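You operate a simulated robot arm through the tools that you are given. There is no shell and no other tool. Be economical: measure what you need, move in short steps, check, and stop when the job is done.

You are at the controls of a simulated two-armed robot. One attempt, no reset.

## Task
Push the grey drawer with a glass front shut. Then open the fridge door, take the blue milk carton on the top of the window counter and put it away on the bottom fridge shelf, then shut the door. Keep to this order. Set down upright: blue milk carton.

Only the result counts: the job must be done as asked and must still hold three seconds after the hand-in. Knocking over, shifting, dropping, spilling or breaking anything else fails it.

## Robot
Two 7-joint arms with two-finger grippers on one trunk, on a base that drives. Base frame: it is fixed to the floor where the robot stands at the start and does not move with it; the origin is under the middle of the robot, x ahead of it, y to its left, z up. Units: m, rad, N and s.
The left shoulder is at the start at [0.073, 0.216, 1.143], the right one opposite. With the tool pointing down near the work surface each hand reaches from about 0.3 to 0.82 m from the robot's upright axis, wherever it stands, measured 20 degrees to its own side. Places, roughly: blue milk carton [-0.5, -1.5, 1]; bottom fridge shelf [1, 0.6, 0.1]; fridge door [1.1, 0.3, 0.4]; grey drawer with a glass front [0.5, 0, 0.9]. Payload 3.18 kg a hand.
The TCP of each hand is the grasp point between the finger pads, 0.03 m short of the fingertips. In the tool frame z runs along the fingers and y along their closing line. Largest opening 0.144 m; the body of the gripper starts 0.103 m behind the TCP.
Orientation is that of the tool frame in the base frame, as a unit quaternion [x, y, z, w]. With the fingers straight down and closing along the base's y, the tool's x points along the base's -x, its y along +y and its z along -z.

## Interface
- The arms move only by the tool nudge_tool. It takes "left_increments", "right_increments" or both (then of equal length, played together; a hand with none holds still); each is a list of rows, each an object (a shift or turn left out is 0, a gripper value left out holds the last) with "linear": the shift along the base's x, y, z in units of 25 mm (1.0 is 25 mm), a list of three; "dr": the turn, a rotation vector about the base's x, y, z in units of 8 degrees (1.0 is 8 degrees), a list of three; "jaw": the finger opening in m, from 0 to 0.144. In form: [{"linear": [x, y, z], "dr": [wx, wy, wz], "jaw": jaw}, ...]. A call has 1 to 10 rows; each row shifts and turns the commanded pose from where the row before left it. A call with a number of a shift or a turn outside -1 to 1 is refused whole. Each row takes 0.2 s and may step no farther than 0.05 m and 0.15 rad from the row before; otherwise, or with a gripper value out of range, the whole call is refused. Where a pose cannot be reached the arm comes as near as it can. A force on the tool above 40 N (or 10 N above the force at the start of the call, whichever is more), or a blocked arm, ends the call early, and 0.2 s more pass. The fingers move at their own pace and stop on an object; they squeeze with about 28 N. The grip force told is the motor's: it shows also when the fingers shut on nothing. Time passes only in rows, and 0.2 s behind the last, so rows that do not move let the fingers close. It gives the time, the measured TCP pose, the force on the tool (base axes), the opening and the grip force at its end, in the units of the frame above (readings bear some noise), with the torque about the TCP (base axes, N m) and any sound that the robot's microphone picked up, and new pictures: "show" is both (left out), scene, wrist or none (wrist: the cameras of the hands that moved).
- Cameras (640 x 400 px; columns grow to the right, rows downward): "scene" is now at [0.1607, 0.0176, 1.3342]; the picture's right is [0.22, -0.97, 0.00], its down [-0.53, -0.12, -0.84] and it looks along [0.82, 0.19, -0.54] (base axes); focal length 214 px, centre (320, 200). "left" rides on the left gripper at [0.076, -0.016, -0.143] in its tool frame; the picture's right is [0.21, 0.98, 0.00], its down [-0.84, 0.18, -0.51] and it looks along [-0.50, 0.11, 0.86] (tool axes); focal length 218 px, centre (320, 200). "right" rides on the right gripper at [0.076, 0.016, -0.143] in its tool frame; the picture's right is [-0.21, 0.98, 0.00], its down [-0.84, -0.18, -0.51] and it looks along [-0.50, -0.11, 0.86] (tool axes); focal length 218 px, centre (320, 200). There is no depth. A picture from a camera that has moved, and an enlarged one, comes with that camera's place and axes in the base frame and with its lens.
- slide_trunk(by): slides the trunk up (or, below 0, down) by that many m; the arms and the scene camera ride with it, the base frame stays. It gives what a move gives, with no picture.
- roll_base(legs): drives the robot by 1 to 6 legs, each [ahead, left, turn to the left] in m, m and rad, along the robot's own axes; the way and the turn of a leg run together, so that a leg with both is an arc; at most 1.5 m and 3.142 rad a leg. The arms and the cameras ride along, it lands a little off, and it stops where it bumps. It gives what a move gives, and a new picture of the scene camera.
- turn_head(pan, tilt): turns the head with the scene camera to pan (to the left, within 1.396 rad either way) and tilt (down, from -0.506 to 1.204), counted from straight ahead of the robot. It gives what a move gives, and a new picture of the scene camera.
- inspect(camera, box): a new picture of the part [left, top, right, bottom] of that camera's present view, enlarged. No time passes.
- hand_in(): hands the job in; it is judged then, once.

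Go step by step. Nothing tells you exact positions but the pictures and the camera data: compare them with the known pose of the tool, close in by small moves and look again before you grip or let go. The budget is 165 turns and 260 pictures, counting those below and the enlarged ones. Unless the task says otherwise, let go and move clear before handing in.

The tools are called after "Request:" as a command line: name --argument value ..., lists and objects as JSON in quotes. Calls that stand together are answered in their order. nudge_tool: Moves the arms, as the interface text tells. Its arguments: {"type":"object","properties":{"left_increments":{"type":"array","items":{"type":"object","properties":{"linear":{"type":"array","items":{"type":"number"}},"dr":{"type":"array","items":{"type":"number"}},"jaw":{"type":"number"}}}},"right_increments":{"type":"array","items":{"type":"object","properties":{"linear":{"type":"array","items":{"type":"number"}},"dr":{"type":"array","items":{"type":"number"}},"jaw":{"type":"number"}}}},"show":{"type":"string","enum":["both","scene","wrist","none"]}},"required":[]} The other tools are called the same way: slide_trunk (by) slides the trunk up or down; roll_base (legs) drives the base; turn_head (pan, tilt) turns the head that bears the scene camera; inspect (camera, box) takes an enlarged picture of a part of a camera's view; hand_in () hands the job in.

At the start:

```text
t: 0.0
left_tool_pos: [0.3263, 0.2647, 1.2267]
left_tcp_rot: [0.0, 1.0, 0.0, 0.0]
left_contact_force: [-0.4, -0.1, 0.3]
left_moment: [-0.03, 0.0, 0.01]
left_finger_gap: 0.1439
left_grip_force: 0.0
right_tool_pos: [0.3305, -0.0877, 1.1762]
right_tcp_rot: [0.0, 1.0, -0.001, -0.001]
right_contact_force: [-0.5, -0.2, -0.4]
right_moment: [-0.02, -0.02, 0.0]
right_finger_gap: 0.144
right_grip_force: 0.1
trunk travel left (down, up): [-0.225, 0.144]
robot x, y, heading: [0.0004, -0.0018, 0.001]
head pan, tilt: [0.225, 0.571]
```

scene: 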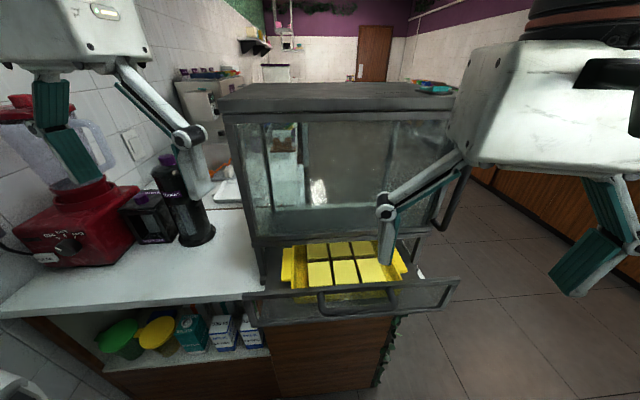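
right: 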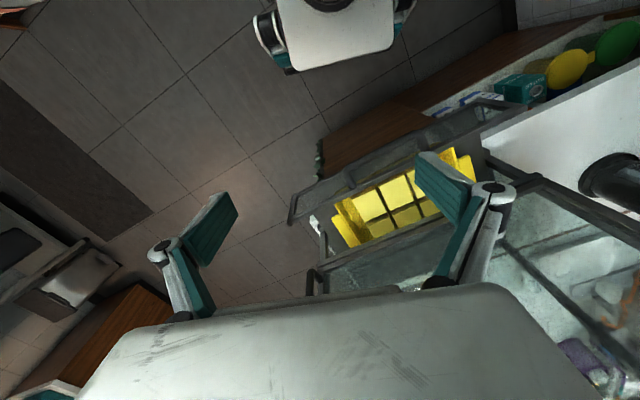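
left: 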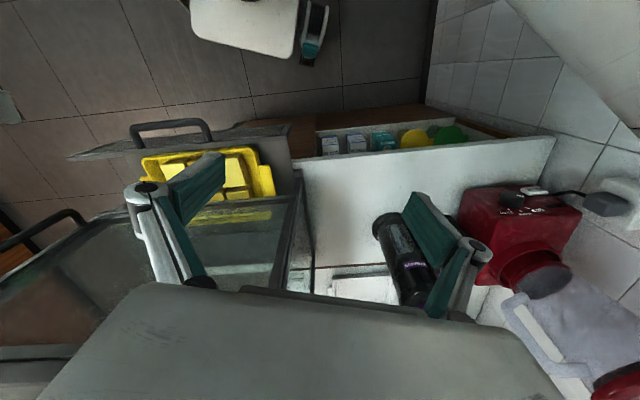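

The open glass-front drawer is straight ahead, slightly turned to the left. I look around first to find the fridge and the milk carton.

Request:
turn_head --pan 0.6 --tilt 0.8

Request:
turn_head --pan -1.39 --tilt 0.4

Request:
turn_head --pan 0.1 --tilt 0.9

```text
t: 0.8
left_tool_pos: [0.3257, 0.2635, 1.2277]
left_tcp_rot: [-0.001, 1.0, -0.001, 0.0]
left_contact_force: [0.1, 0.6, 0.3]
left_moment: [0.01, 0.01, -0.01]
left_finger_gap: 0.144
left_grip_force: 0.1
right_tool_pos: [0.3319, -0.0885, 1.1761]
right_tcp_rot: [0.0, 1.0, 0.0, -0.001]
right_contact_force: [-0.9, 0.0, 0.5]
right_moment: [0.01, 0.0, 0.0]
right_finger_gap: 0.1441
right_grip_force: 0.1
trunk travel left (down, up): [-0.225, 0.144]
robot x, y, heading: [0.0004, -0.0008, 0.0]
head pan, tilt: [0.6, 0.799]
camera scene: at [0.1403, 0.0431, 1.3146], right [0.56, -0.83, 0.0], down [-0.59, -0.4, -0.7], along [0.58, 0.39, -0.72], focal length 214 px, centre (320, 200)
```

scene: 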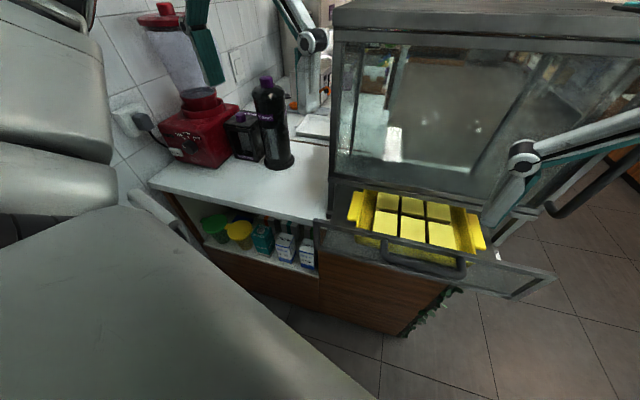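

```text
t: 2.8
left_tool_pos: [0.3256, 0.2637, 1.2285]
left_tcp_rot: [0.0, 1.0, -0.002, 0.0]
left_contact_force: [0.0, -0.2, 0.1]
left_moment: [0.0, 0.03, -0.03]
left_finger_gap: 0.1438
left_grip_force: 0.0
right_tool_pos: [0.3314, -0.089, 1.1756]
right_tcp_rot: [0.0, 1.0, 0.0, -0.001]
right_contact_force: [0.5, 0.8, 0.0]
right_moment: [-0.01, -0.01, -0.02]
right_finger_gap: 0.1439
right_grip_force: 0.1
trunk travel left (down, up): [-0.225, 0.144]
robot x, y, heading: [-0.0008, -0.0014, 0.0]
head pan, tilt: [-1.389, 0.4]
camera scene: at [0.0905, -0.0935, 1.3497], right [-0.98, -0.18, 0.0], down [-0.07, 0.38, -0.92], along [0.17, -0.91, -0.39], focal length 214 px, centre (320, 200)
```

scene: 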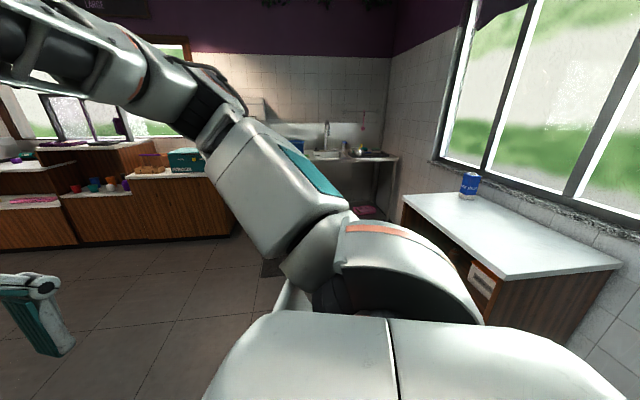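

```text
t: 4.4
left_tool_pos: [0.3244, 0.2633, 1.2274]
left_tcp_rot: [-0.001, 1.0, -0.001, 0.0]
left_contact_force: [0.2, -0.3, -0.3]
left_moment: [-0.01, -0.02, 0.01]
left_finger_gap: 0.144
left_grip_force: 0.0
right_tool_pos: [0.3311, -0.089, 1.177]
right_tcp_rot: [-0.001, 1.0, 0.001, -0.001]
right_contact_force: [-0.5, 0.3, -0.1]
right_moment: [0.01, 0.02, 0.02]
right_finger_gap: 0.1442
right_grip_force: 0.1
trunk travel left (down, up): [-0.225, 0.144]
robot x, y, heading: [-0.002, -0.0025, -0.003]
head pan, tilt: [0.099, 0.901]
camera scene: at [0.1488, 0.005, 1.3067], right [0.1, -1.0, 0.0], down [-0.78, -0.08, -0.62], along [0.62, 0.06, -0.78], focal length 214 px, centre (320, 200)
```

scene: 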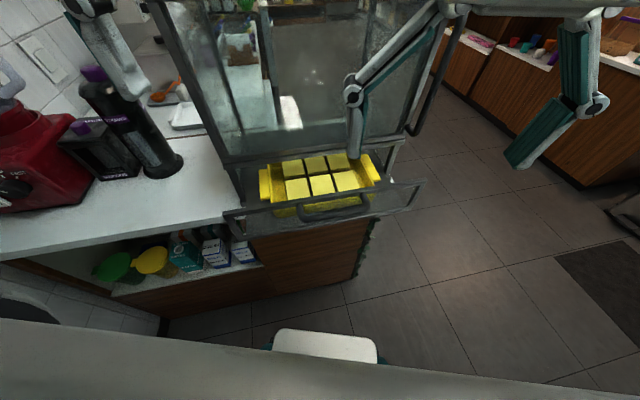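

The carton stands on the window counter behind to the right. First comes the drawer: I lower the right hand with closed fingers, tilted forward, in front of its handle.

Request:
nudge_tool --right_increments '[{"linear": [-0.3, 0.3, -1], "dr": [0, -0.6, 0.2], "jaw": 0}, {"linear": [-0.3, 0.3, -1], "dr": [0, -0.6, 0.2]}, {"linear": [0, 0.3, -1], "dr": [0, -0.6, 0.2]}, {"linear": [0, 0.3, -1], "dr": [0, -0.6, 0.2]}, {"linear": [0, 0.3, -1], "dr": [0, -0.6, 0.2]}, {"linear": [0, 0.3, -1], "dr": [0, -0.6, 0.2]}, {"linear": [0, 0.3, -1], "dr": [0, -0.6, 0.2]}, {"linear": [0, 0.3, -0.8], "dr": [0, -0.6, 0.2]}]'

```text
t: 5.3
left_tool_pos: [0.3247, 0.2643, 1.2275]
left_tcp_rot: [-0.001, 1.0, -0.001, 0.0]
left_contact_force: [-0.4, -0.4, 1.5]
left_moment: [0.04, 0.02, -0.04]
left_finger_gap: 0.1444
left_grip_force: 0.0
right_tool_pos: [0.3691, -0.0391, 1.1319]
right_tcp_rot: [0.056, 0.989, 0.058, 0.12]
right_contact_force: [0.8, -0.4, 0.1]
right_moment: [0.01, 0.0, 0.01]
right_finger_gap: 0.0
right_grip_force: 27.7
trunk travel left (down, up): [-0.225, 0.144]
robot x, y, heading: [-0.0, -0.0009, -0.001]
head pan, tilt: [0.099, 0.901]
stopped in row 4 (right hand): the arm was blocked; the commanded pose is now the measured one
camera scene: at [0.1386, 0.0057, 1.2961], right [0.13, -0.99, 0.0], down [-0.86, -0.11, -0.49], along [0.49, 0.06, -0.87], focal length 214 px, centre (320, 200)
camera right: at [0.261, -0.0305, 1.2545], right [0.3, 0.94, 0.17], down [0.67, -0.33, 0.66], along [0.68, -0.08, -0.73], focal length 218 px, centre (320, 200)
```

scene: 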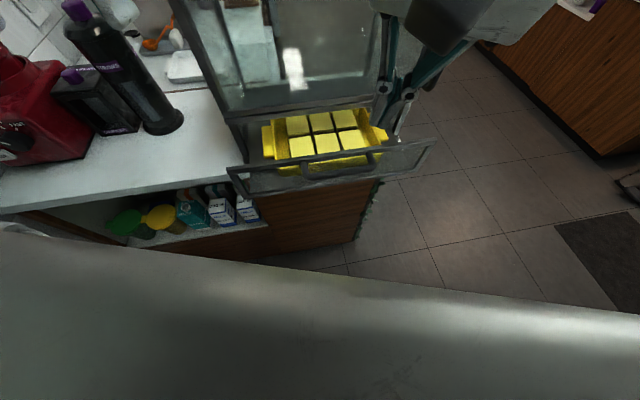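
right: 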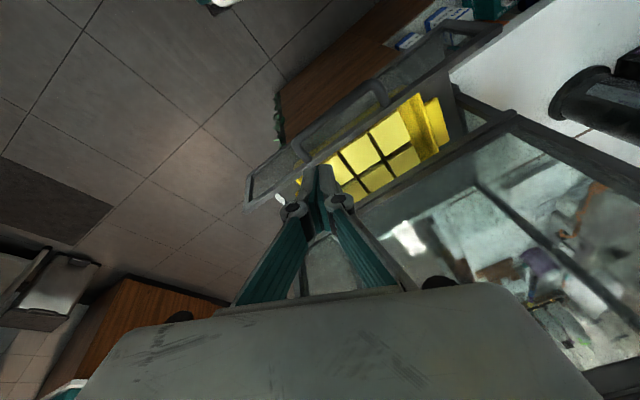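

The right arm leaned against the head, being too close in. I raise it back, level the head and back the base off so the arm can work farther out.

Request:
nudge_tool --right_increments '[{"linear": [0, -0.3, 1], "dr": [0, 0.6, -0.2]}, {"linear": [0, -0.3, 0.5], "dr": [0, 0.6, -0.2]}]' --show "none"

Request:
turn_head --pan 0.1 --tilt 0.6

Request:
roll_base --legs '[[-0.2, 0.0, 0.0]]'

```text
t: 5.9
left_tool_pos: [0.3265, 0.2629, 1.2269]
left_tcp_rot: [0.0, 1.0, 0.0, 0.001]
left_contact_force: [-0.8, 0.6, 0.8]
left_moment: [-0.01, -0.01, -0.06]
left_finger_gap: 0.1441
left_grip_force: 0.2
right_tool_pos: [0.3676, -0.0563, 1.1657]
right_tcp_rot: [0.081, 0.995, 0.045, 0.039]
right_contact_force: [0.2, 0.2, 0.6]
right_moment: [0.0, 0.03, 0.01]
right_finger_gap: 0.0002
right_grip_force: 28.3
trunk travel left (down, up): [-0.225, 0.144]
robot x, y, heading: [0.0024, -0.0007, -0.001]
head pan, tilt: [0.099, 0.901]
```

```text
t: 6.7
left_tool_pos: [0.3253, 0.2634, 1.2284]
left_tcp_rot: [-0.001, 1.0, -0.001, 0.001]
left_contact_force: [0.2, -0.2, -0.3]
left_moment: [0.02, -0.03, 0.0]
left_finger_gap: 0.144
left_grip_force: 0.1
right_tool_pos: [0.367, -0.0558, 1.1652]
right_tcp_rot: [0.082, 0.995, 0.047, 0.04]
right_contact_force: [-0.9, 0.5, 0.0]
right_moment: [0.0, -0.01, 0.02]
right_finger_gap: 0.0
right_grip_force: 28.3
trunk travel left (down, up): [-0.225, 0.144]
robot x, y, heading: [0.0005, 0.003, -0.001]
head pan, tilt: [0.099, 0.6]
camera scene: at [0.1618, 0.0063, 1.3314], right [0.1, -1.0, 0.0], down [-0.56, -0.06, -0.82], along [0.82, 0.08, -0.57], focal length 214 px, centre (320, 200)
```

scene: 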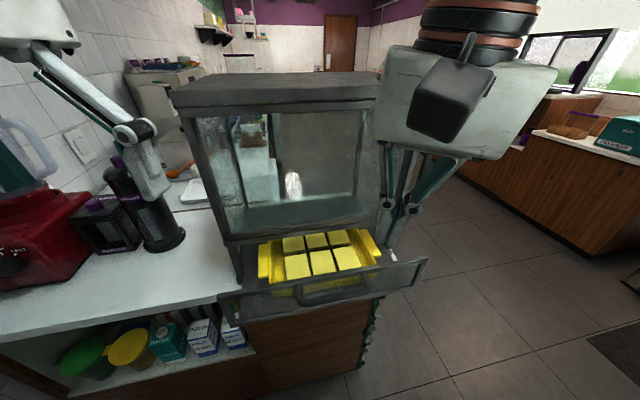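

```text
t: 8.3
left_tool_pos: [0.1273, 0.2624, 1.2278]
left_tcp_rot: [0.0, 1.0, 0.0, 0.0]
left_contact_force: [-0.9, 0.1, 0.4]
left_moment: [0.0, -0.06, -0.01]
left_finger_gap: 0.144
left_grip_force: 0.1
right_tool_pos: [0.1672, -0.0556, 1.1656]
right_tcp_rot: [0.083, 0.995, 0.046, 0.039]
right_contact_force: [-0.4, 0.6, -0.4]
right_moment: [-0.02, -0.01, -0.01]
right_finger_gap: 0.0
right_grip_force: 28.0
trunk travel left (down, up): [-0.225, 0.144]
robot x, y, heading: [-0.1975, -0.0039, -0.0]
head pan, tilt: [0.099, 0.6]
camera scene: at [-0.0382, 0.0063, 1.3315], right [0.1, -1.0, 0.0], down [-0.56, -0.06, -0.83], along [0.82, 0.08, -0.56], focal length 214 px, centre (320, 200)
```

scene: 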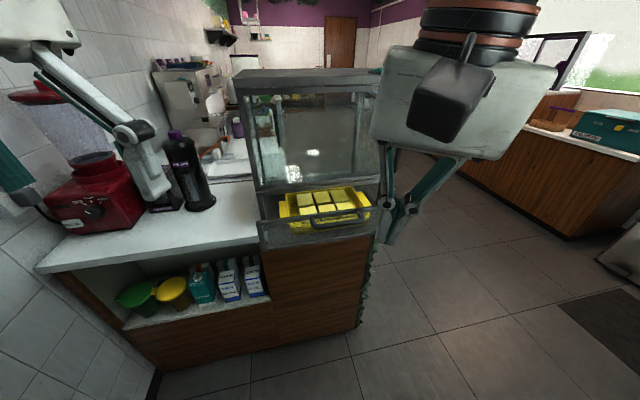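

With the wider baseline the drawer handle is near [0.37, 0.0, 0.98]. I lower and tilt the right hand in front of it, staying short of contact.

Request:
nudge_tool --right_increments '[{"linear": [0.2, 0.2, -0.8], "dr": [0, -0.7, 0.1]}, {"linear": [0.4, 0.2, -0.8], "dr": [0, -0.7, 0.1]}, {"linear": [0.4, 0.2, -0.8], "dr": [0, -0.7, 0.1]}, {"linear": [0.4, 0.2, -0.8], "dr": [0, -0.7, 0.1]}, {"linear": [0.4, 0.2, -0.8], "dr": [0, -0.7, 0.1]}, {"linear": [0.4, 0.3, -0.8], "dr": [0, -0.7, 0.1]}, {"linear": [0.4, 0.3, -0.8], "dr": [0, -0.7, 0.1]}, {"linear": [0.4, 0.3, -0.4], "dr": [0, -0.5, 0.1]}]'

```text
t: 10.1
left_tool_pos: [0.1267, 0.2639, 1.2276]
left_tcp_rot: [-0.001, 1.0, -0.001, 0.0]
left_contact_force: [-0.5, 0.6, 0.5]
left_moment: [-0.04, 0.01, 0.0]
left_finger_gap: 0.1438
left_grip_force: 0.0
right_tool_pos: [0.2431, -0.0073, 1.0152]
right_tcp_rot: [0.006, 0.913, 0.077, 0.4]
right_contact_force: [-0.6, -0.2, -0.3]
right_moment: [-0.01, 0.02, -0.03]
right_finger_gap: 0.0002
right_grip_force: 27.6
trunk travel left (down, up): [-0.225, 0.144]
robot x, y, heading: [-0.1962, -0.0003, -0.003]
head pan, tilt: [0.099, 0.6]
camera scene: at [-0.0375, 0.0067, 1.3315], right [0.1, -1.0, 0.0], down [-0.56, -0.06, -0.83], along [0.82, 0.08, -0.56], focal length 214 px, centre (320, 200)
camera right: at [0.0853, -0.0067, 1.0581], right [0.09, 0.95, 0.29], down [0.21, -0.31, 0.93], along [0.97, -0.02, -0.23], focal length 218 px, centre (320, 200)
```

scene: 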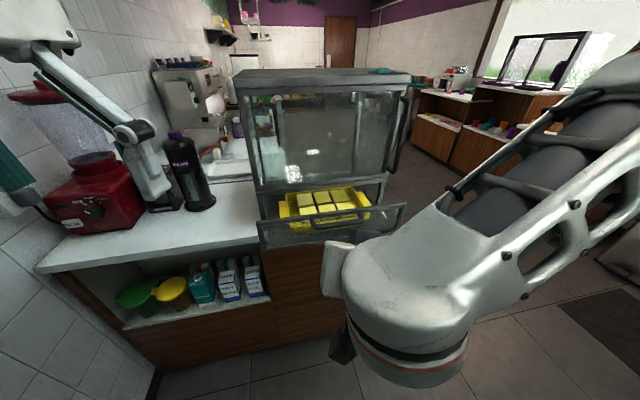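
right: 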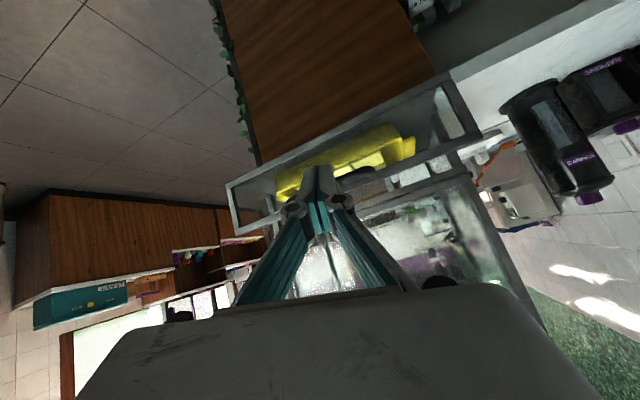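

The fingertips are about 10 cm in front of the handle, slightly high. I go down to handle height and approach.

Request:
nudge_tool --right_increments '[{"linear": [0.5, -0.4, -1]}, {"linear": [0.8, 0, -0.8]}, {"linear": [0.8, 0.2, 0]}]'

Request:
inspect --camera "scene" --box '[220, 120, 440, 260]'

```text
t: 10.9
left_tool_pos: [0.1273, 0.2634, 1.2271]
left_tcp_rot: [-0.001, 1.0, 0.0, 0.0]
left_contact_force: [-0.3, 0.1, 0.0]
left_moment: [0.0, 0.02, 0.0]
left_finger_gap: 0.1441
left_grip_force: 0.0
right_tool_pos: [0.2942, -0.0133, 0.9698]
right_tcp_rot: [0.007, 0.913, 0.076, 0.401]
right_contact_force: [0.1, -0.4, 0.5]
right_moment: [0.02, 0.01, -0.01]
right_finger_gap: 0.0
right_grip_force: 27.8
trunk travel left (down, up): [-0.225, 0.144]
robot x, y, heading: [-0.1984, -0.0022, 0.002]
head pan, tilt: [0.099, 0.6]
camera scene: at [-0.0374, 0.0062, 1.3314], right [0.1, -1.0, 0.0], down [-0.56, -0.06, -0.82], along [0.82, 0.08, -0.57], focal length 214 px, centre (320, 200)
camera right: at [0.1374, -0.0119, 1.0123], right [0.09, 0.95, 0.29], down [0.21, -0.31, 0.93], along [0.97, -0.02, -0.23], focal length 218 px, centre (320, 200)
```

scene: 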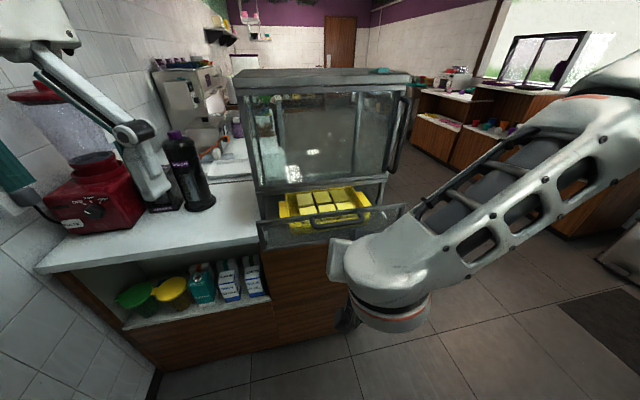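
right: 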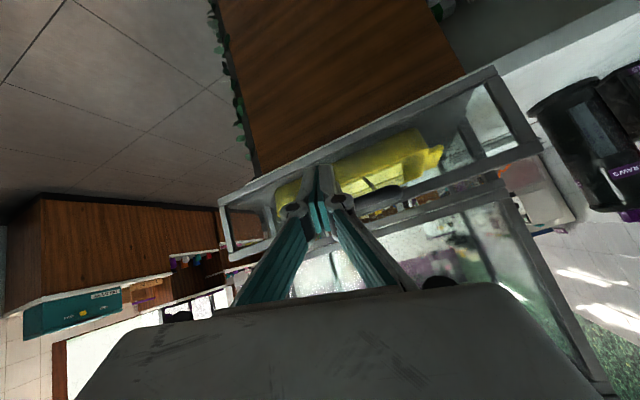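

```text
2.86 times, centred on (330, 190) of scene
camera zoom: at [-0.0374, 0.0062, 1.3314], right [0.1, -1.0, 0.0], down [-0.56, -0.06, -0.82], along [0.82, 0.08, -0.57], focal length 613 px, centre (291, 229)
```

zoom: 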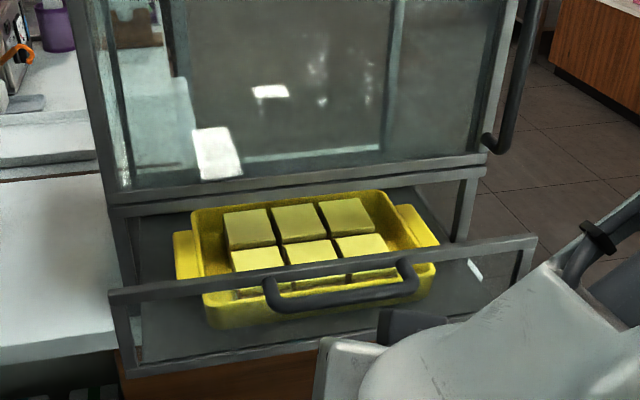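

The tip sits a bit below and right of the handle's middle; I raise it 2 cm and push along the drawer's direction.

Request:
nudge_tool --right_increments '[{"linear": [0, 0, 0.8]}, {"linear": [0.8, 0.2, 0]}, {"linear": [0.8, 0.2, 0]}, {"linear": [0.8, 0.21, 0]}, {"linear": [0.8, 0.21, 0]}]'

Request:
inspect --camera "scene" --box '[220, 120, 440, 260]'

```text
t: 12.1
left_tool_pos: [0.1278, 0.2637, 1.227]
left_tcp_rot: [-0.001, 1.0, 0.0, 0.001]
left_contact_force: [0.0, -0.3, 0.1]
left_moment: [0.01, 0.01, -0.03]
left_finger_gap: 0.1442
left_grip_force: 0.0
right_tool_pos: [0.3752, 0.0067, 0.9909]
right_tcp_rot: [0.006, 0.914, 0.076, 0.399]
right_contact_force: [0.2, 0.0, -0.9]
right_moment: [-0.02, -0.02, -0.03]
right_finger_gap: 0.0
right_grip_force: 28.6
trunk travel left (down, up): [-0.225, 0.144]
robot x, y, heading: [-0.1981, -0.0001, 0.003]
head pan, tilt: [0.099, 0.6]
camera scene: at [-0.0367, 0.0064, 1.3313], right [0.1, -1.0, 0.0], down [-0.56, -0.06, -0.82], along [0.82, 0.08, -0.57], focal length 214 px, centre (320, 200)
camera right: at [0.2183, 0.0085, 1.0329], right [0.09, 0.95, 0.29], down [0.21, -0.31, 0.93], along [0.97, -0.03, -0.23], focal length 218 px, centre (320, 200)
```

scene: 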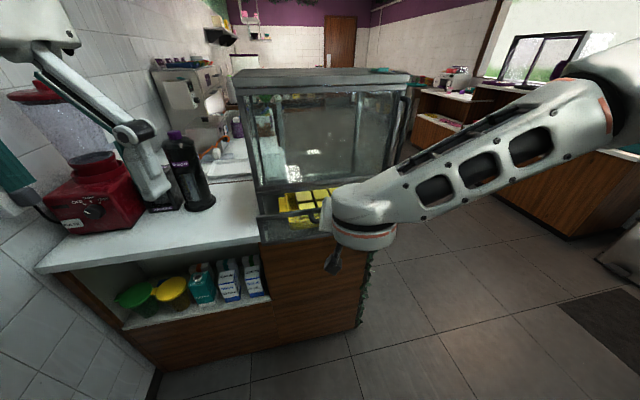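
right: 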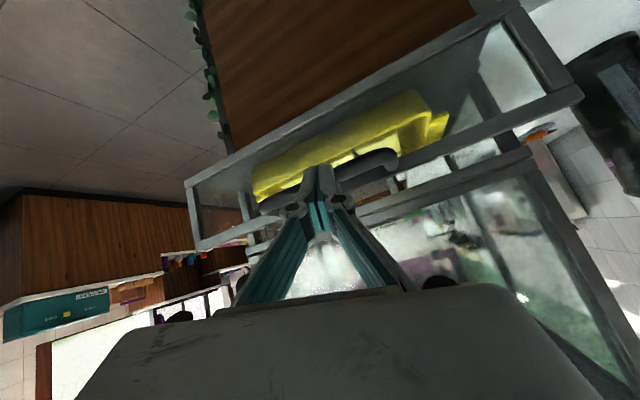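

```text
2.86 times, centred on (330, 190) of scene
camera zoom: at [-0.0367, 0.0064, 1.3313], right [0.1, -1.0, 0.0], down [-0.56, -0.06, -0.82], along [0.82, 0.08, -0.57], focal length 613 px, centre (291, 229)
```

zoom: 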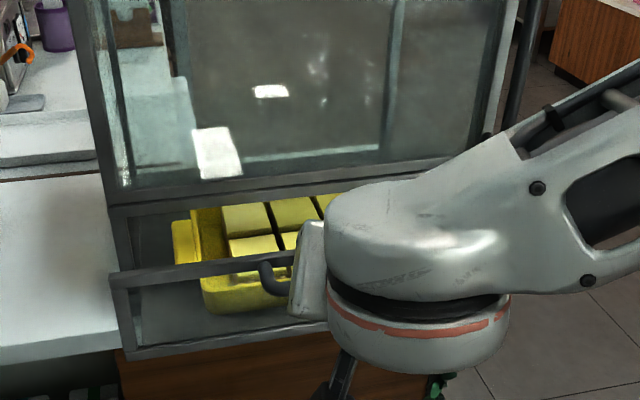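

The drawer is moving in with little force. I keep pushing until it stops.

Request:
nudge_tool --right_increments '[{"linear": [0.8, 0.22, 0]}, {"linear": [0.8, 0.22, 0]}, {"linear": [0.8, 0.22, 0]}, {"linear": [0.8, 0.22, 0]}]'

Request:
inspect --camera "scene" --box '[220, 120, 440, 260]'

```text
t: 13.1
left_tool_pos: [0.1283, 0.263, 1.2272]
left_tcp_rot: [-0.001, 1.0, -0.001, 0.0]
left_contact_force: [0.2, 0.3, -0.3]
left_moment: [0.02, 0.02, 0.02]
left_finger_gap: 0.1438
left_grip_force: 0.2
right_tool_pos: [0.457, 0.0287, 0.9903]
right_tcp_rot: [0.006, 0.914, 0.077, 0.398]
right_contact_force: [-0.2, -0.8, -0.2]
right_moment: [-0.01, 0.0, -0.01]
right_finger_gap: 0.0003
right_grip_force: 27.7
trunk travel left (down, up): [-0.225, 0.144]
robot x, y, heading: [-0.1987, -0.0018, 0.001]
head pan, tilt: [0.099, 0.6]
camera scene: at [-0.0367, 0.0063, 1.3312], right [0.1, -1.0, 0.0], down [-0.56, -0.06, -0.82], along [0.82, 0.08, -0.57], focal length 214 px, centre (320, 200)
camera right: at [0.2987, 0.0301, 1.0323], right [0.09, 0.95, 0.29], down [0.21, -0.31, 0.93], along [0.97, -0.03, -0.23], focal length 218 px, centre (320, 200)
```

scene: 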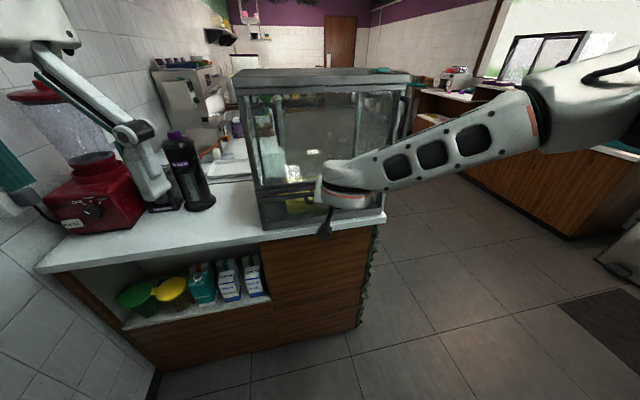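
right: 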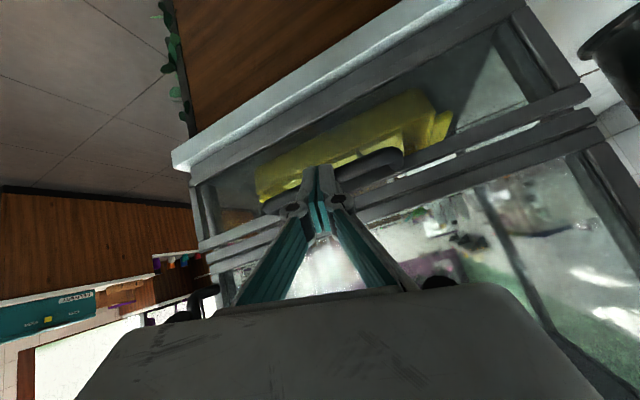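

```text
2.86 times, centred on (330, 190) of scene
camera zoom: at [-0.0367, 0.0063, 1.3312], right [0.1, -1.0, 0.0], down [-0.56, -0.06, -0.82], along [0.82, 0.08, -0.57], focal length 613 px, centre (291, 229)
```

zoom: 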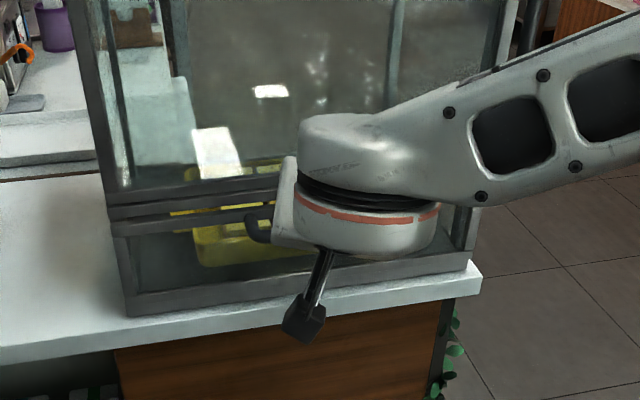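

It is nearly flush. I push gently until it stops.

Request:
nudge_tool --right_increments '[{"linear": [0.5, 0.14, 0]}, {"linear": [0.5, 0.14, 0]}, {"linear": [0.4, 0.11, 0]}, {"linear": [0.4, 0.11, 0]}]'

Request:
inspect --camera "scene" --box '[220, 120, 440, 260]'

```text
t: 13.8
left_tool_pos: [0.1221, 0.261, 1.2294]
left_tcp_rot: [0.0, 1.0, 0.0, 0.003]
left_contact_force: [-1.1, -0.7, -0.5]
left_moment: [-0.01, -0.02, 0.0]
left_finger_gap: 0.144
left_grip_force: 0.0
right_tool_pos: [0.4704, 0.0334, 0.992]
right_tcp_rot: [0.008, 0.915, 0.076, 0.396]
right_contact_force: [-25.0, -12.5, 16.8]
right_moment: [0.02, 0.0, -0.01]
right_finger_gap: 0.0002
right_grip_force: 27.6
trunk travel left (down, up): [-0.225, 0.144]
robot x, y, heading: [-0.2008, -0.0032, -0.005]
head pan, tilt: [0.099, 0.6]
stopped in row 3 (right hand): the force on the tool passed its limit at 45 N (the readings are from after the stop); the commanded pose is now the measured one
camera scene: at [-0.0429, 0.0041, 1.3326], right [0.1, -1.0, 0.0], down [-0.56, -0.05, -0.83], along [0.82, 0.08, -0.56], focal length 214 px, centre (320, 200)
camera right: at [0.3134, 0.0353, 1.0354], right [0.1, 0.95, 0.29], down [0.22, -0.31, 0.93], along [0.97, -0.03, -0.24], focal length 218 px, centre (320, 200)
```

scene: 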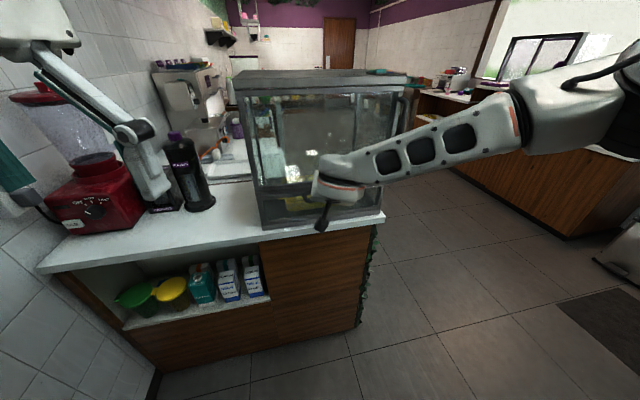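
right: 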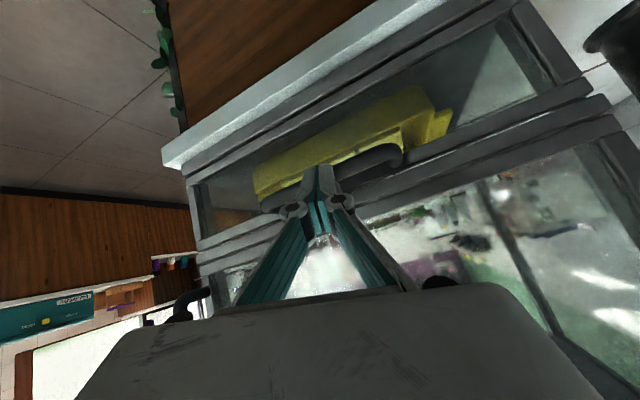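

```text
2.86 times, centred on (330, 190) of scene
camera zoom: at [-0.0429, 0.0041, 1.3326], right [0.1, -1.0, 0.0], down [-0.56, -0.05, -0.83], along [0.82, 0.08, -0.56], focal length 613 px, centre (291, 229)
```

zoom: 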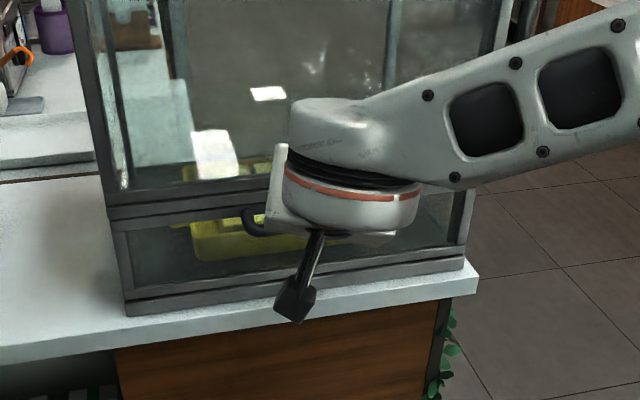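

The drawer is shut. I withdraw the hand, then drive to the right to see the aisle side where the fridge should be.

Request:
nudge_tool --right_increments '[{"linear": [-1, -0.27, 0]}, {"linear": [-1, -0.3, 0.2]}, {"linear": [-1, -0.4, 0.4]}, {"linear": [-1, -0.6, 0.6]}, {"linear": [-0.8, -1, 0.6]}, {"linear": [-0.4, -1, 0.8]}]' --show "none"

Request:
roll_base --legs '[[-0.15, 0, 0], [0.0, -0.6, 0.0]]'

Request:
turn_head --pan 0.35 --tilt 0.45

```text
t: 15.2
left_tool_pos: [0.1268, 0.2621, 1.2277]
left_tcp_rot: [0.0, 1.0, -0.001, 0.001]
left_contact_force: [-0.1, 0.1, 0.2]
left_moment: [0.01, -0.06, -0.01]
left_finger_gap: 0.1439
left_grip_force: 0.0
right_tool_pos: [0.3448, -0.0557, 1.052]
right_tcp_rot: [0.006, 0.915, 0.076, 0.395]
right_contact_force: [0.1, -0.5, -0.1]
right_moment: [-0.03, 0.0, 0.02]
right_finger_gap: 0.0001
right_grip_force: 27.4
trunk travel left (down, up): [-0.225, 0.144]
robot x, y, heading: [-0.2001, -0.0028, 0.0]
head pan, tilt: [0.099, 0.6]
```

```text
t: 16.1
left_tool_pos: [0.1061, 0.2702, 1.2281]
left_tcp_rot: [-0.005, 1.0, -0.001, 0.002]
left_contact_force: [0.4, 0.7, 0.5]
left_moment: [-0.06, 0.03, 0.02]
left_finger_gap: 0.1441
left_grip_force: 0.0
right_tool_pos: [0.3284, -0.0457, 1.0519]
right_tcp_rot: [0.002, 0.916, 0.076, 0.394]
right_contact_force: [0.1, 0.3, -0.2]
right_moment: [-0.05, -0.02, -0.03]
right_finger_gap: 0.0
right_grip_force: 28.2
trunk travel left (down, up): [-0.225, 0.144]
robot x, y, heading: [-0.2188, 0.0046, 0.012]
head pan, tilt: [0.099, 0.6]
stopped in leg 1: the robot was blocked; the commanded pose is now the measured one
camera scene: at [-0.0559, 0.012, 1.3316], right [0.11, -0.99, 0.0], down [-0.56, -0.06, -0.83], along [0.82, 0.09, -0.56], focal length 214 px, centre (320, 200)
```

scene: 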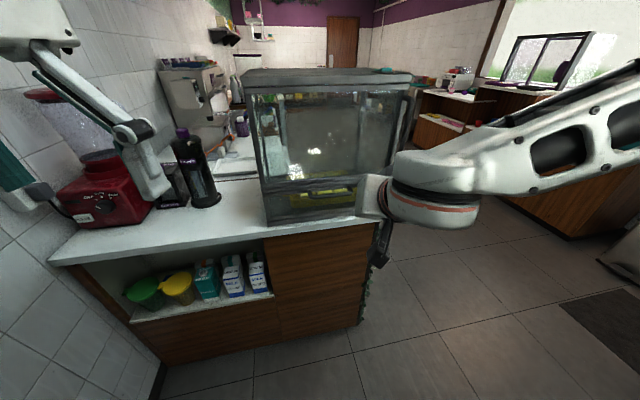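

```text
t: 16.8
left_tool_pos: [0.1075, 0.2686, 1.2277]
left_tcp_rot: [-0.003, 1.0, 0.0, 0.002]
left_contact_force: [-0.5, -1.3, -0.2]
left_moment: [0.0, 0.02, 0.02]
left_finger_gap: 0.1439
left_grip_force: 0.0
right_tool_pos: [0.3277, -0.0473, 1.0518]
right_tcp_rot: [0.002, 0.916, 0.077, 0.394]
right_contact_force: [0.7, 0.0, 0.8]
right_moment: [0.03, 0.02, 0.02]
right_finger_gap: 0.0002
right_grip_force: 27.6
trunk travel left (down, up): [-0.225, 0.144]
robot x, y, heading: [-0.2202, 0.0039, 0.006]
head pan, tilt: [0.351, 0.45]
camera scene: at [-0.0579, 0.0332, 1.3451], right [0.35, -0.94, 0.0], down [-0.41, -0.15, -0.9], along [0.84, 0.32, -0.44], focal length 214 px, centre (320, 200)
```

scene: 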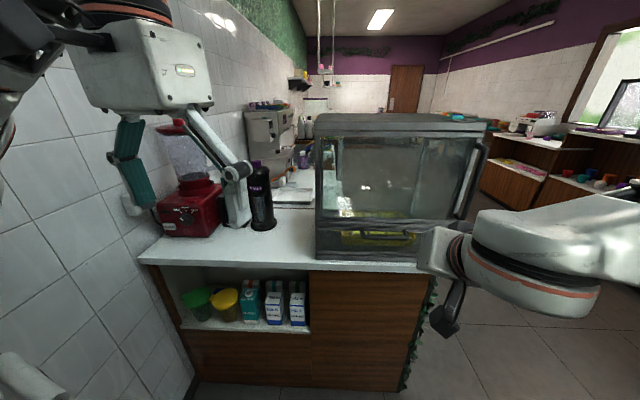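

Something is right behind the robot, so I go forward slightly and then right.

Request:
roll_base --legs '[[0.03, 0, 0], [0.0, -0.5, 0.0]]'

Request:
turn_head --pan 0.6 --tilt 0.5

```text
t: 22.3
left_tool_pos: [0.1783, -0.2169, 1.227]
left_tcp_rot: [-0.005, 1.0, -0.001, 0.002]
left_contact_force: [0.3, 0.4, -0.3]
left_moment: [0.0, 0.01, -0.02]
left_finger_gap: 0.1438
left_grip_force: 0.0
right_tool_pos: [0.4001, -0.5309, 1.0515]
right_tcp_rot: [0.002, 0.916, 0.077, 0.394]
right_contact_force: [0.5, 0.3, 0.6]
right_moment: [-0.02, -0.03, -0.04]
right_finger_gap: 0.0
right_grip_force: 28.0
trunk travel left (down, up): [-0.225, 0.144]
robot x, y, heading: [-0.1435, -0.4805, 0.011]
head pan, tilt: [0.351, 0.45]
stopped in leg 2: the robot was blocked; the commanded pose is now the measured one
camera scene: at [0.014, -0.4514, 1.345], right [0.35, -0.94, 0.0], down [-0.41, -0.15, -0.9], along [0.84, 0.32, -0.44], focal length 214 px, centre (320, 200)
```

scene: 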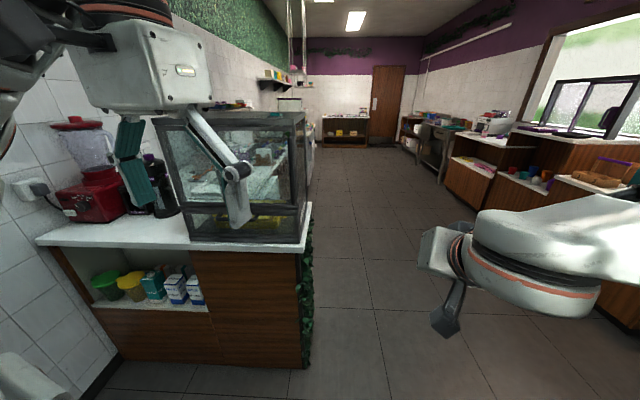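

```text
t: 23.1
left_tool_pos: [0.1773, -0.2166, 1.2276]
left_tcp_rot: [-0.004, 1.0, -0.001, 0.002]
left_contact_force: [0.2, 0.0, -0.9]
left_moment: [-0.04, 0.02, 0.03]
left_finger_gap: 0.1441
left_grip_force: 0.0
right_tool_pos: [0.3999, -0.5323, 1.052]
right_tcp_rot: [0.001, 0.916, 0.078, 0.394]
right_contact_force: [0.4, 0.6, -0.4]
right_moment: [0.0, 0.0, -0.02]
right_finger_gap: 0.0
right_grip_force: 27.7
trunk travel left (down, up): [-0.225, 0.144]
robot x, y, heading: [-0.141, -0.4843, 0.016]
head pan, tilt: [0.6, 0.499]
camera scene: at [0.0027, -0.4318, 1.3406], right [0.57, -0.82, 0.0], down [-0.39, -0.27, -0.88], along [0.72, 0.5, -0.48], focal length 214 px, centre (320, 200)
```

scene: 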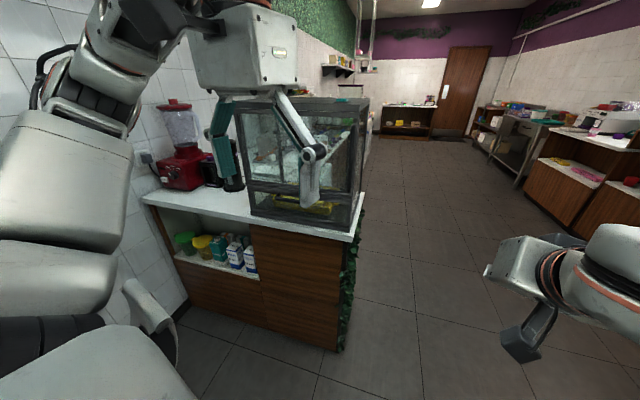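

I was blocked on the right, probably by the window counter. I go a little forward, then right, clear of the glass case.

Request:
roll_base --legs '[[0.12, 0, 0], [0.0, -0.4, 0.0]]'

Request:
turn_head --pan -1.39 --tilt 0.6

```text
t: 28.0
left_tool_pos: [0.3049, -0.6147, 1.2286]
left_tcp_rot: [-0.006, 1.0, 0.0, 0.002]
left_contact_force: [-0.1, 0.0, 0.9]
left_moment: [0.05, 0.07, 0.03]
left_finger_gap: 0.144
left_grip_force: 0.0
right_tool_pos: [0.5284, -0.928, 1.0522]
right_tcp_rot: [0.0, 0.916, 0.077, 0.395]
right_contact_force: [-0.1, -0.3, 0.5]
right_moment: [0.07, -0.06, 0.01]
right_finger_gap: 0.0
right_grip_force: 27.9
trunk travel left (down, up): [-0.225, 0.144]
robot x, y, heading: [-0.0139, -0.877, 0.013]
head pan, tilt: [0.6, 0.499]
camera scene: at [0.1309, -0.8298, 1.3406], right [0.57, -0.82, 0.0], down [-0.39, -0.27, -0.88], along [0.72, 0.5, -0.48], focal length 214 px, centre (320, 200)
```

scene: 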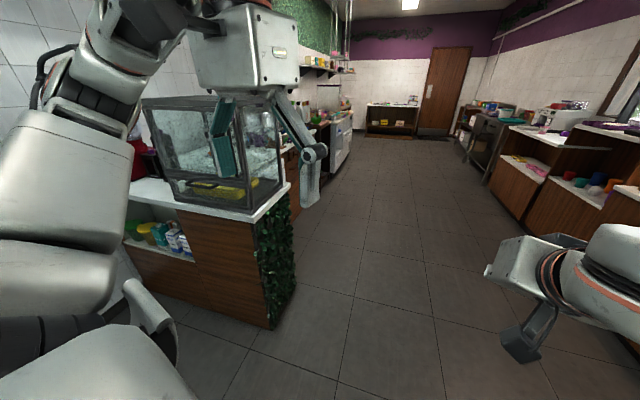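

```text
t: 29.9
left_tool_pos: [0.3056, -0.6136, 1.2273]
left_tcp_rot: [-0.006, 1.0, -0.001, 0.002]
left_contact_force: [0.2, 0.1, -0.2]
left_moment: [-0.01, -0.01, -0.02]
left_finger_gap: 0.1442
left_grip_force: 0.0
right_tool_pos: [0.5281, -0.9282, 1.0506]
right_tcp_rot: [-0.001, 0.916, 0.078, 0.394]
right_contact_force: [-0.4, 0.3, -0.2]
right_moment: [0.0, 0.0, 0.02]
right_finger_gap: 0.0
right_grip_force: 28.0
trunk travel left (down, up): [-0.225, 0.144]
robot x, y, heading: [-0.016, -0.8786, 0.012]
head pan, tilt: [-1.389, 0.6]
camera scene: at [0.0736, -0.9684, 1.3315], right [-0.98, -0.19, 0.0], down [-0.11, 0.55, -0.83], along [0.16, -0.81, -0.56], focal length 214 px, centre (320, 200)
```

scene: 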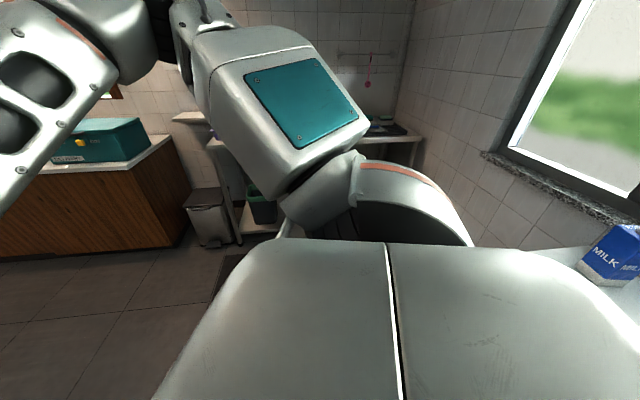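

The milk is close to the robot's right rear. Now I drive up the aisle to look for the fridge.

Request:
roll_base --legs '[[0, 0, 0.29], [0.9, 0, 0]]'

Request:
turn_head --pan 1.3 --tilt 0.6

```text
t: 34.2
left_tool_pos: [0.7398, -0.3553, 1.2516]
left_tcp_rot: [-0.205, 0.978, 0.015, 0.036]
left_contact_force: [0.4, -0.1, -0.2]
left_moment: [-0.03, -0.01, 0.01]
left_finger_gap: 0.1439
left_grip_force: 0.1
right_tool_pos: [1.0746, -0.5501, 1.0618]
right_tcp_rot: [-0.18, 0.894, 0.163, 0.377]
right_contact_force: [-0.2, 0.9, 0.1]
right_moment: [-0.04, 0.01, -0.02]
right_finger_gap: 0.0001
right_grip_force: 28.2
trunk travel left (down, up): [-0.225, 0.144]
robot x, y, heading: [0.5656, -0.7007, 0.418]
head pan, tilt: [-1.389, 0.6]
stopped in leg 2: the robot was blocked; the commanded pose is now the measured one
camera scene: at [0.6677, -0.7711, 1.3322], right [-0.83, -0.56, -0.02], down [-0.31, 0.48, -0.82], along [0.47, -0.67, -0.57], focal length 214 px, centre (320, 200)
```

scene: 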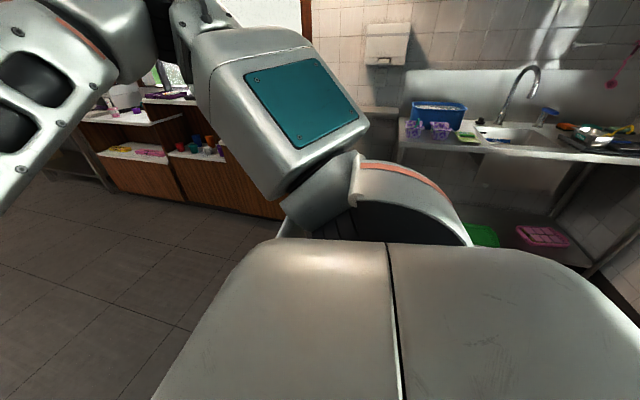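

```text
t: 36.6
left_tool_pos: [0.7398, -0.3537, 1.2514]
left_tcp_rot: [-0.206, 0.978, 0.014, 0.037]
left_contact_force: [0.4, 0.0, -0.6]
left_moment: [-0.03, 0.02, 0.0]
left_finger_gap: 0.144
left_grip_force: 0.2
right_tool_pos: [1.0755, -0.5531, 1.0633]
right_tcp_rot: [-0.179, 0.893, 0.163, 0.38]
right_contact_force: [-0.7, -0.8, -0.3]
right_moment: [0.01, 0.01, -0.01]
right_finger_gap: 0.0001
right_grip_force: 28.5
trunk travel left (down, up): [-0.225, 0.144]
robot x, y, heading: [0.5649, -0.7004, 0.408]
head pan, tilt: [1.3, 0.6]
camera scene: at [0.6046, -0.6111, 1.335], right [0.99, 0.14, 0.02], down [0.09, -0.54, -0.84], along [-0.11, 0.83, -0.55], focal length 214 px, centre (320, 200)
```

scene: 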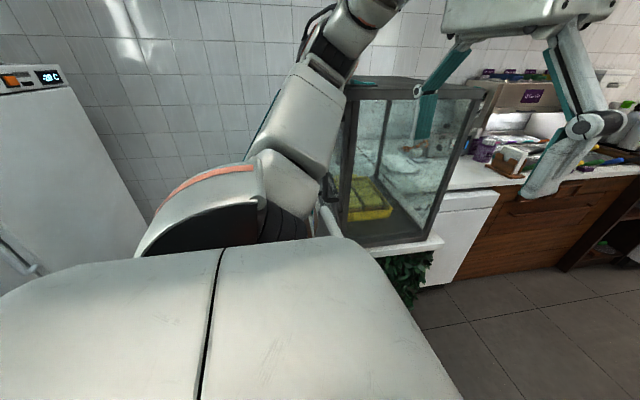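

The white under-counter door just past the glass-case peninsula is the fridge, near [1.2, 0.33]. The base is blocked and slightly tilted, so I look down in front.

Request:
turn_head --pan 0.3 --tilt 1.1

Request:
turn_head --pan -0.5 --tilt 0.9

```text
t: 37.9
left_tool_pos: [0.7386, -0.3547, 1.2535]
left_tcp_rot: [-0.206, 0.978, 0.014, 0.037]
left_contact_force: [-0.4, 0.0, 0.1]
left_moment: [-0.01, 0.02, 0.0]
left_finger_gap: 0.1439
left_grip_force: 0.1
right_tool_pos: [1.0751, -0.5502, 1.0649]
right_tcp_rot: [-0.179, 0.893, 0.163, 0.38]
right_contact_force: [-1.4, 0.1, 0.0]
right_moment: [0.04, 0.0, 0.03]
right_finger_gap: 0.0
right_grip_force: 28.2
trunk travel left (down, up): [-0.225, 0.144]
robot x, y, heading: [0.5675, -0.6999, 0.411]
head pan, tilt: [0.3, 1.1]
camera scene: at [0.6652, -0.6561, 1.2962], right [0.65, -0.76, -0.01], down [-0.67, -0.57, -0.48], along [0.36, 0.32, -0.88], focal length 214 px, centre (320, 200)
```

scene: 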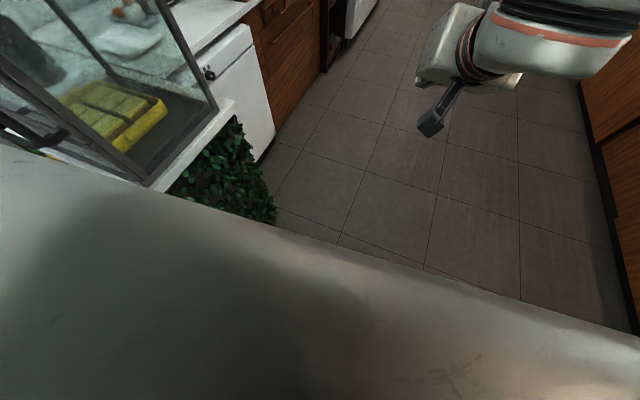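

```text
t: 39.0
left_tool_pos: [0.7389, -0.355, 1.2512]
left_tcp_rot: [-0.207, 0.978, 0.013, 0.037]
left_contact_force: [0.3, 1.0, 0.7]
left_moment: [0.01, 0.01, 0.02]
left_finger_gap: 0.1443
left_grip_force: 0.1
right_tool_pos: [1.0748, -0.5519, 1.0627]
right_tcp_rot: [-0.179, 0.893, 0.163, 0.379]
right_contact_force: [0.3, -0.3, 0.2]
right_moment: [-0.02, -0.01, -0.03]
right_finger_gap: 0.0001
right_grip_force: 28.1
trunk travel left (down, up): [-0.225, 0.144]
robot x, y, heading: [0.5676, -0.6984, 0.41]
head pan, tilt: [-0.499, 0.901]
camera scene: at [0.6923, -0.704, 1.3093], right [-0.09, -1.0, -0.02], down [-0.77, 0.08, -0.63], along [0.63, -0.04, -0.78], focal length 214 px, centre (320, 200)
```

scene: 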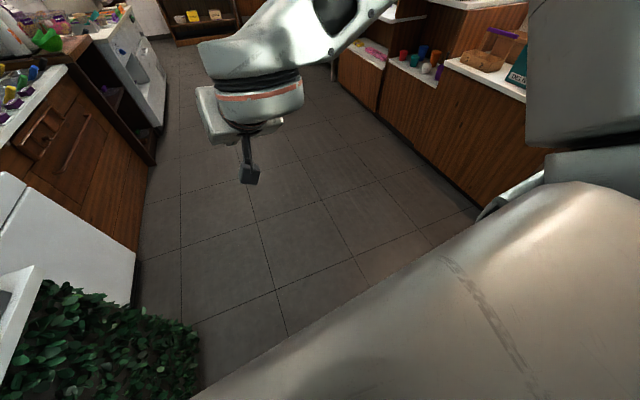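

The base is against the hedge of the peninsula. I back off to the right, square up with the aisle, and move ahead to face the fridge.

Request:
roll_base --legs '[[-0.1, -0.05, 0], [0, -0.35, 0], [0, 0, -0.14], [0.55, 0, 0]]'

Request:
turn_head --pan 1.2 --tilt 0.6

```text
t: 46.8
left_tool_pos: [1.4062, -0.6229, 1.2382]
left_tcp_rot: [-0.137, 0.99, 0.0, 0.02]
left_contact_force: [-0.5, 0.2, -1.1]
left_moment: [-0.02, 0.02, 0.01]
left_finger_gap: 0.1439
left_grip_force: 0.1
right_tool_pos: [1.7064, -0.8698, 1.0507]
right_tcp_rot: [-0.118, 0.908, 0.128, 0.38]
right_contact_force: [0.3, 0.3, 0.2]
right_moment: [0.01, -0.02, -0.02]
right_finger_gap: 0.0
right_grip_force: 27.8
trunk travel left (down, up): [-0.225, 0.144]
robot x, y, heading: [1.1649, -0.9626, 0.264]
head pan, tilt: [-0.499, 0.901]
camera scene: at [1.312, -0.9614, 1.3067], right [-0.23, -0.97, 0.0], down [-0.76, 0.18, -0.62], along [0.6, -0.14, -0.78], focal length 214 px, centre (320, 200)
```

scene: 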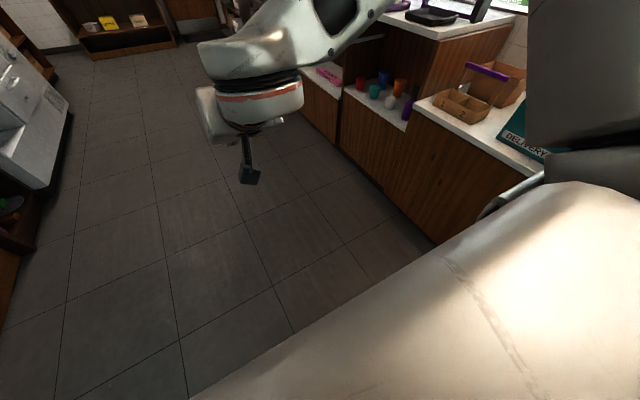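

```text
t: 48.6
left_tool_pos: [1.4071, -0.6217, 1.2384]
left_tcp_rot: [-0.137, 0.99, 0.001, 0.02]
left_contact_force: [-0.2, -0.1, -0.2]
left_moment: [-0.03, -0.01, 0.01]
left_finger_gap: 0.1439
left_grip_force: 0.1
right_tool_pos: [1.7056, -0.8697, 1.0519]
right_tcp_rot: [-0.118, 0.908, 0.128, 0.381]
right_contact_force: [0.4, -0.3, 0.0]
right_moment: [0.02, 0.02, 0.05]
right_finger_gap: 0.0
right_grip_force: 28.0
trunk travel left (down, up): [-0.225, 0.144]
robot x, y, heading: [1.1652, -0.9613, 0.271]
head pan, tilt: [1.201, 0.6]
camera scene: at [1.2469, -0.8565, 1.3315], right [0.99, -0.1, 0.0], down [-0.06, -0.56, -0.83], along [0.08, 0.82, -0.57], focal length 214 px, centre (320, 200)
```

scene: 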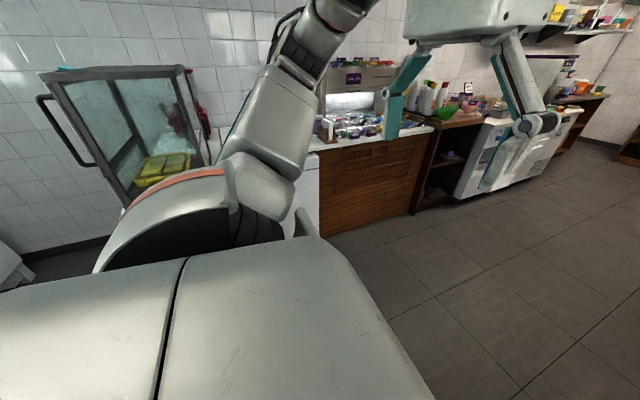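

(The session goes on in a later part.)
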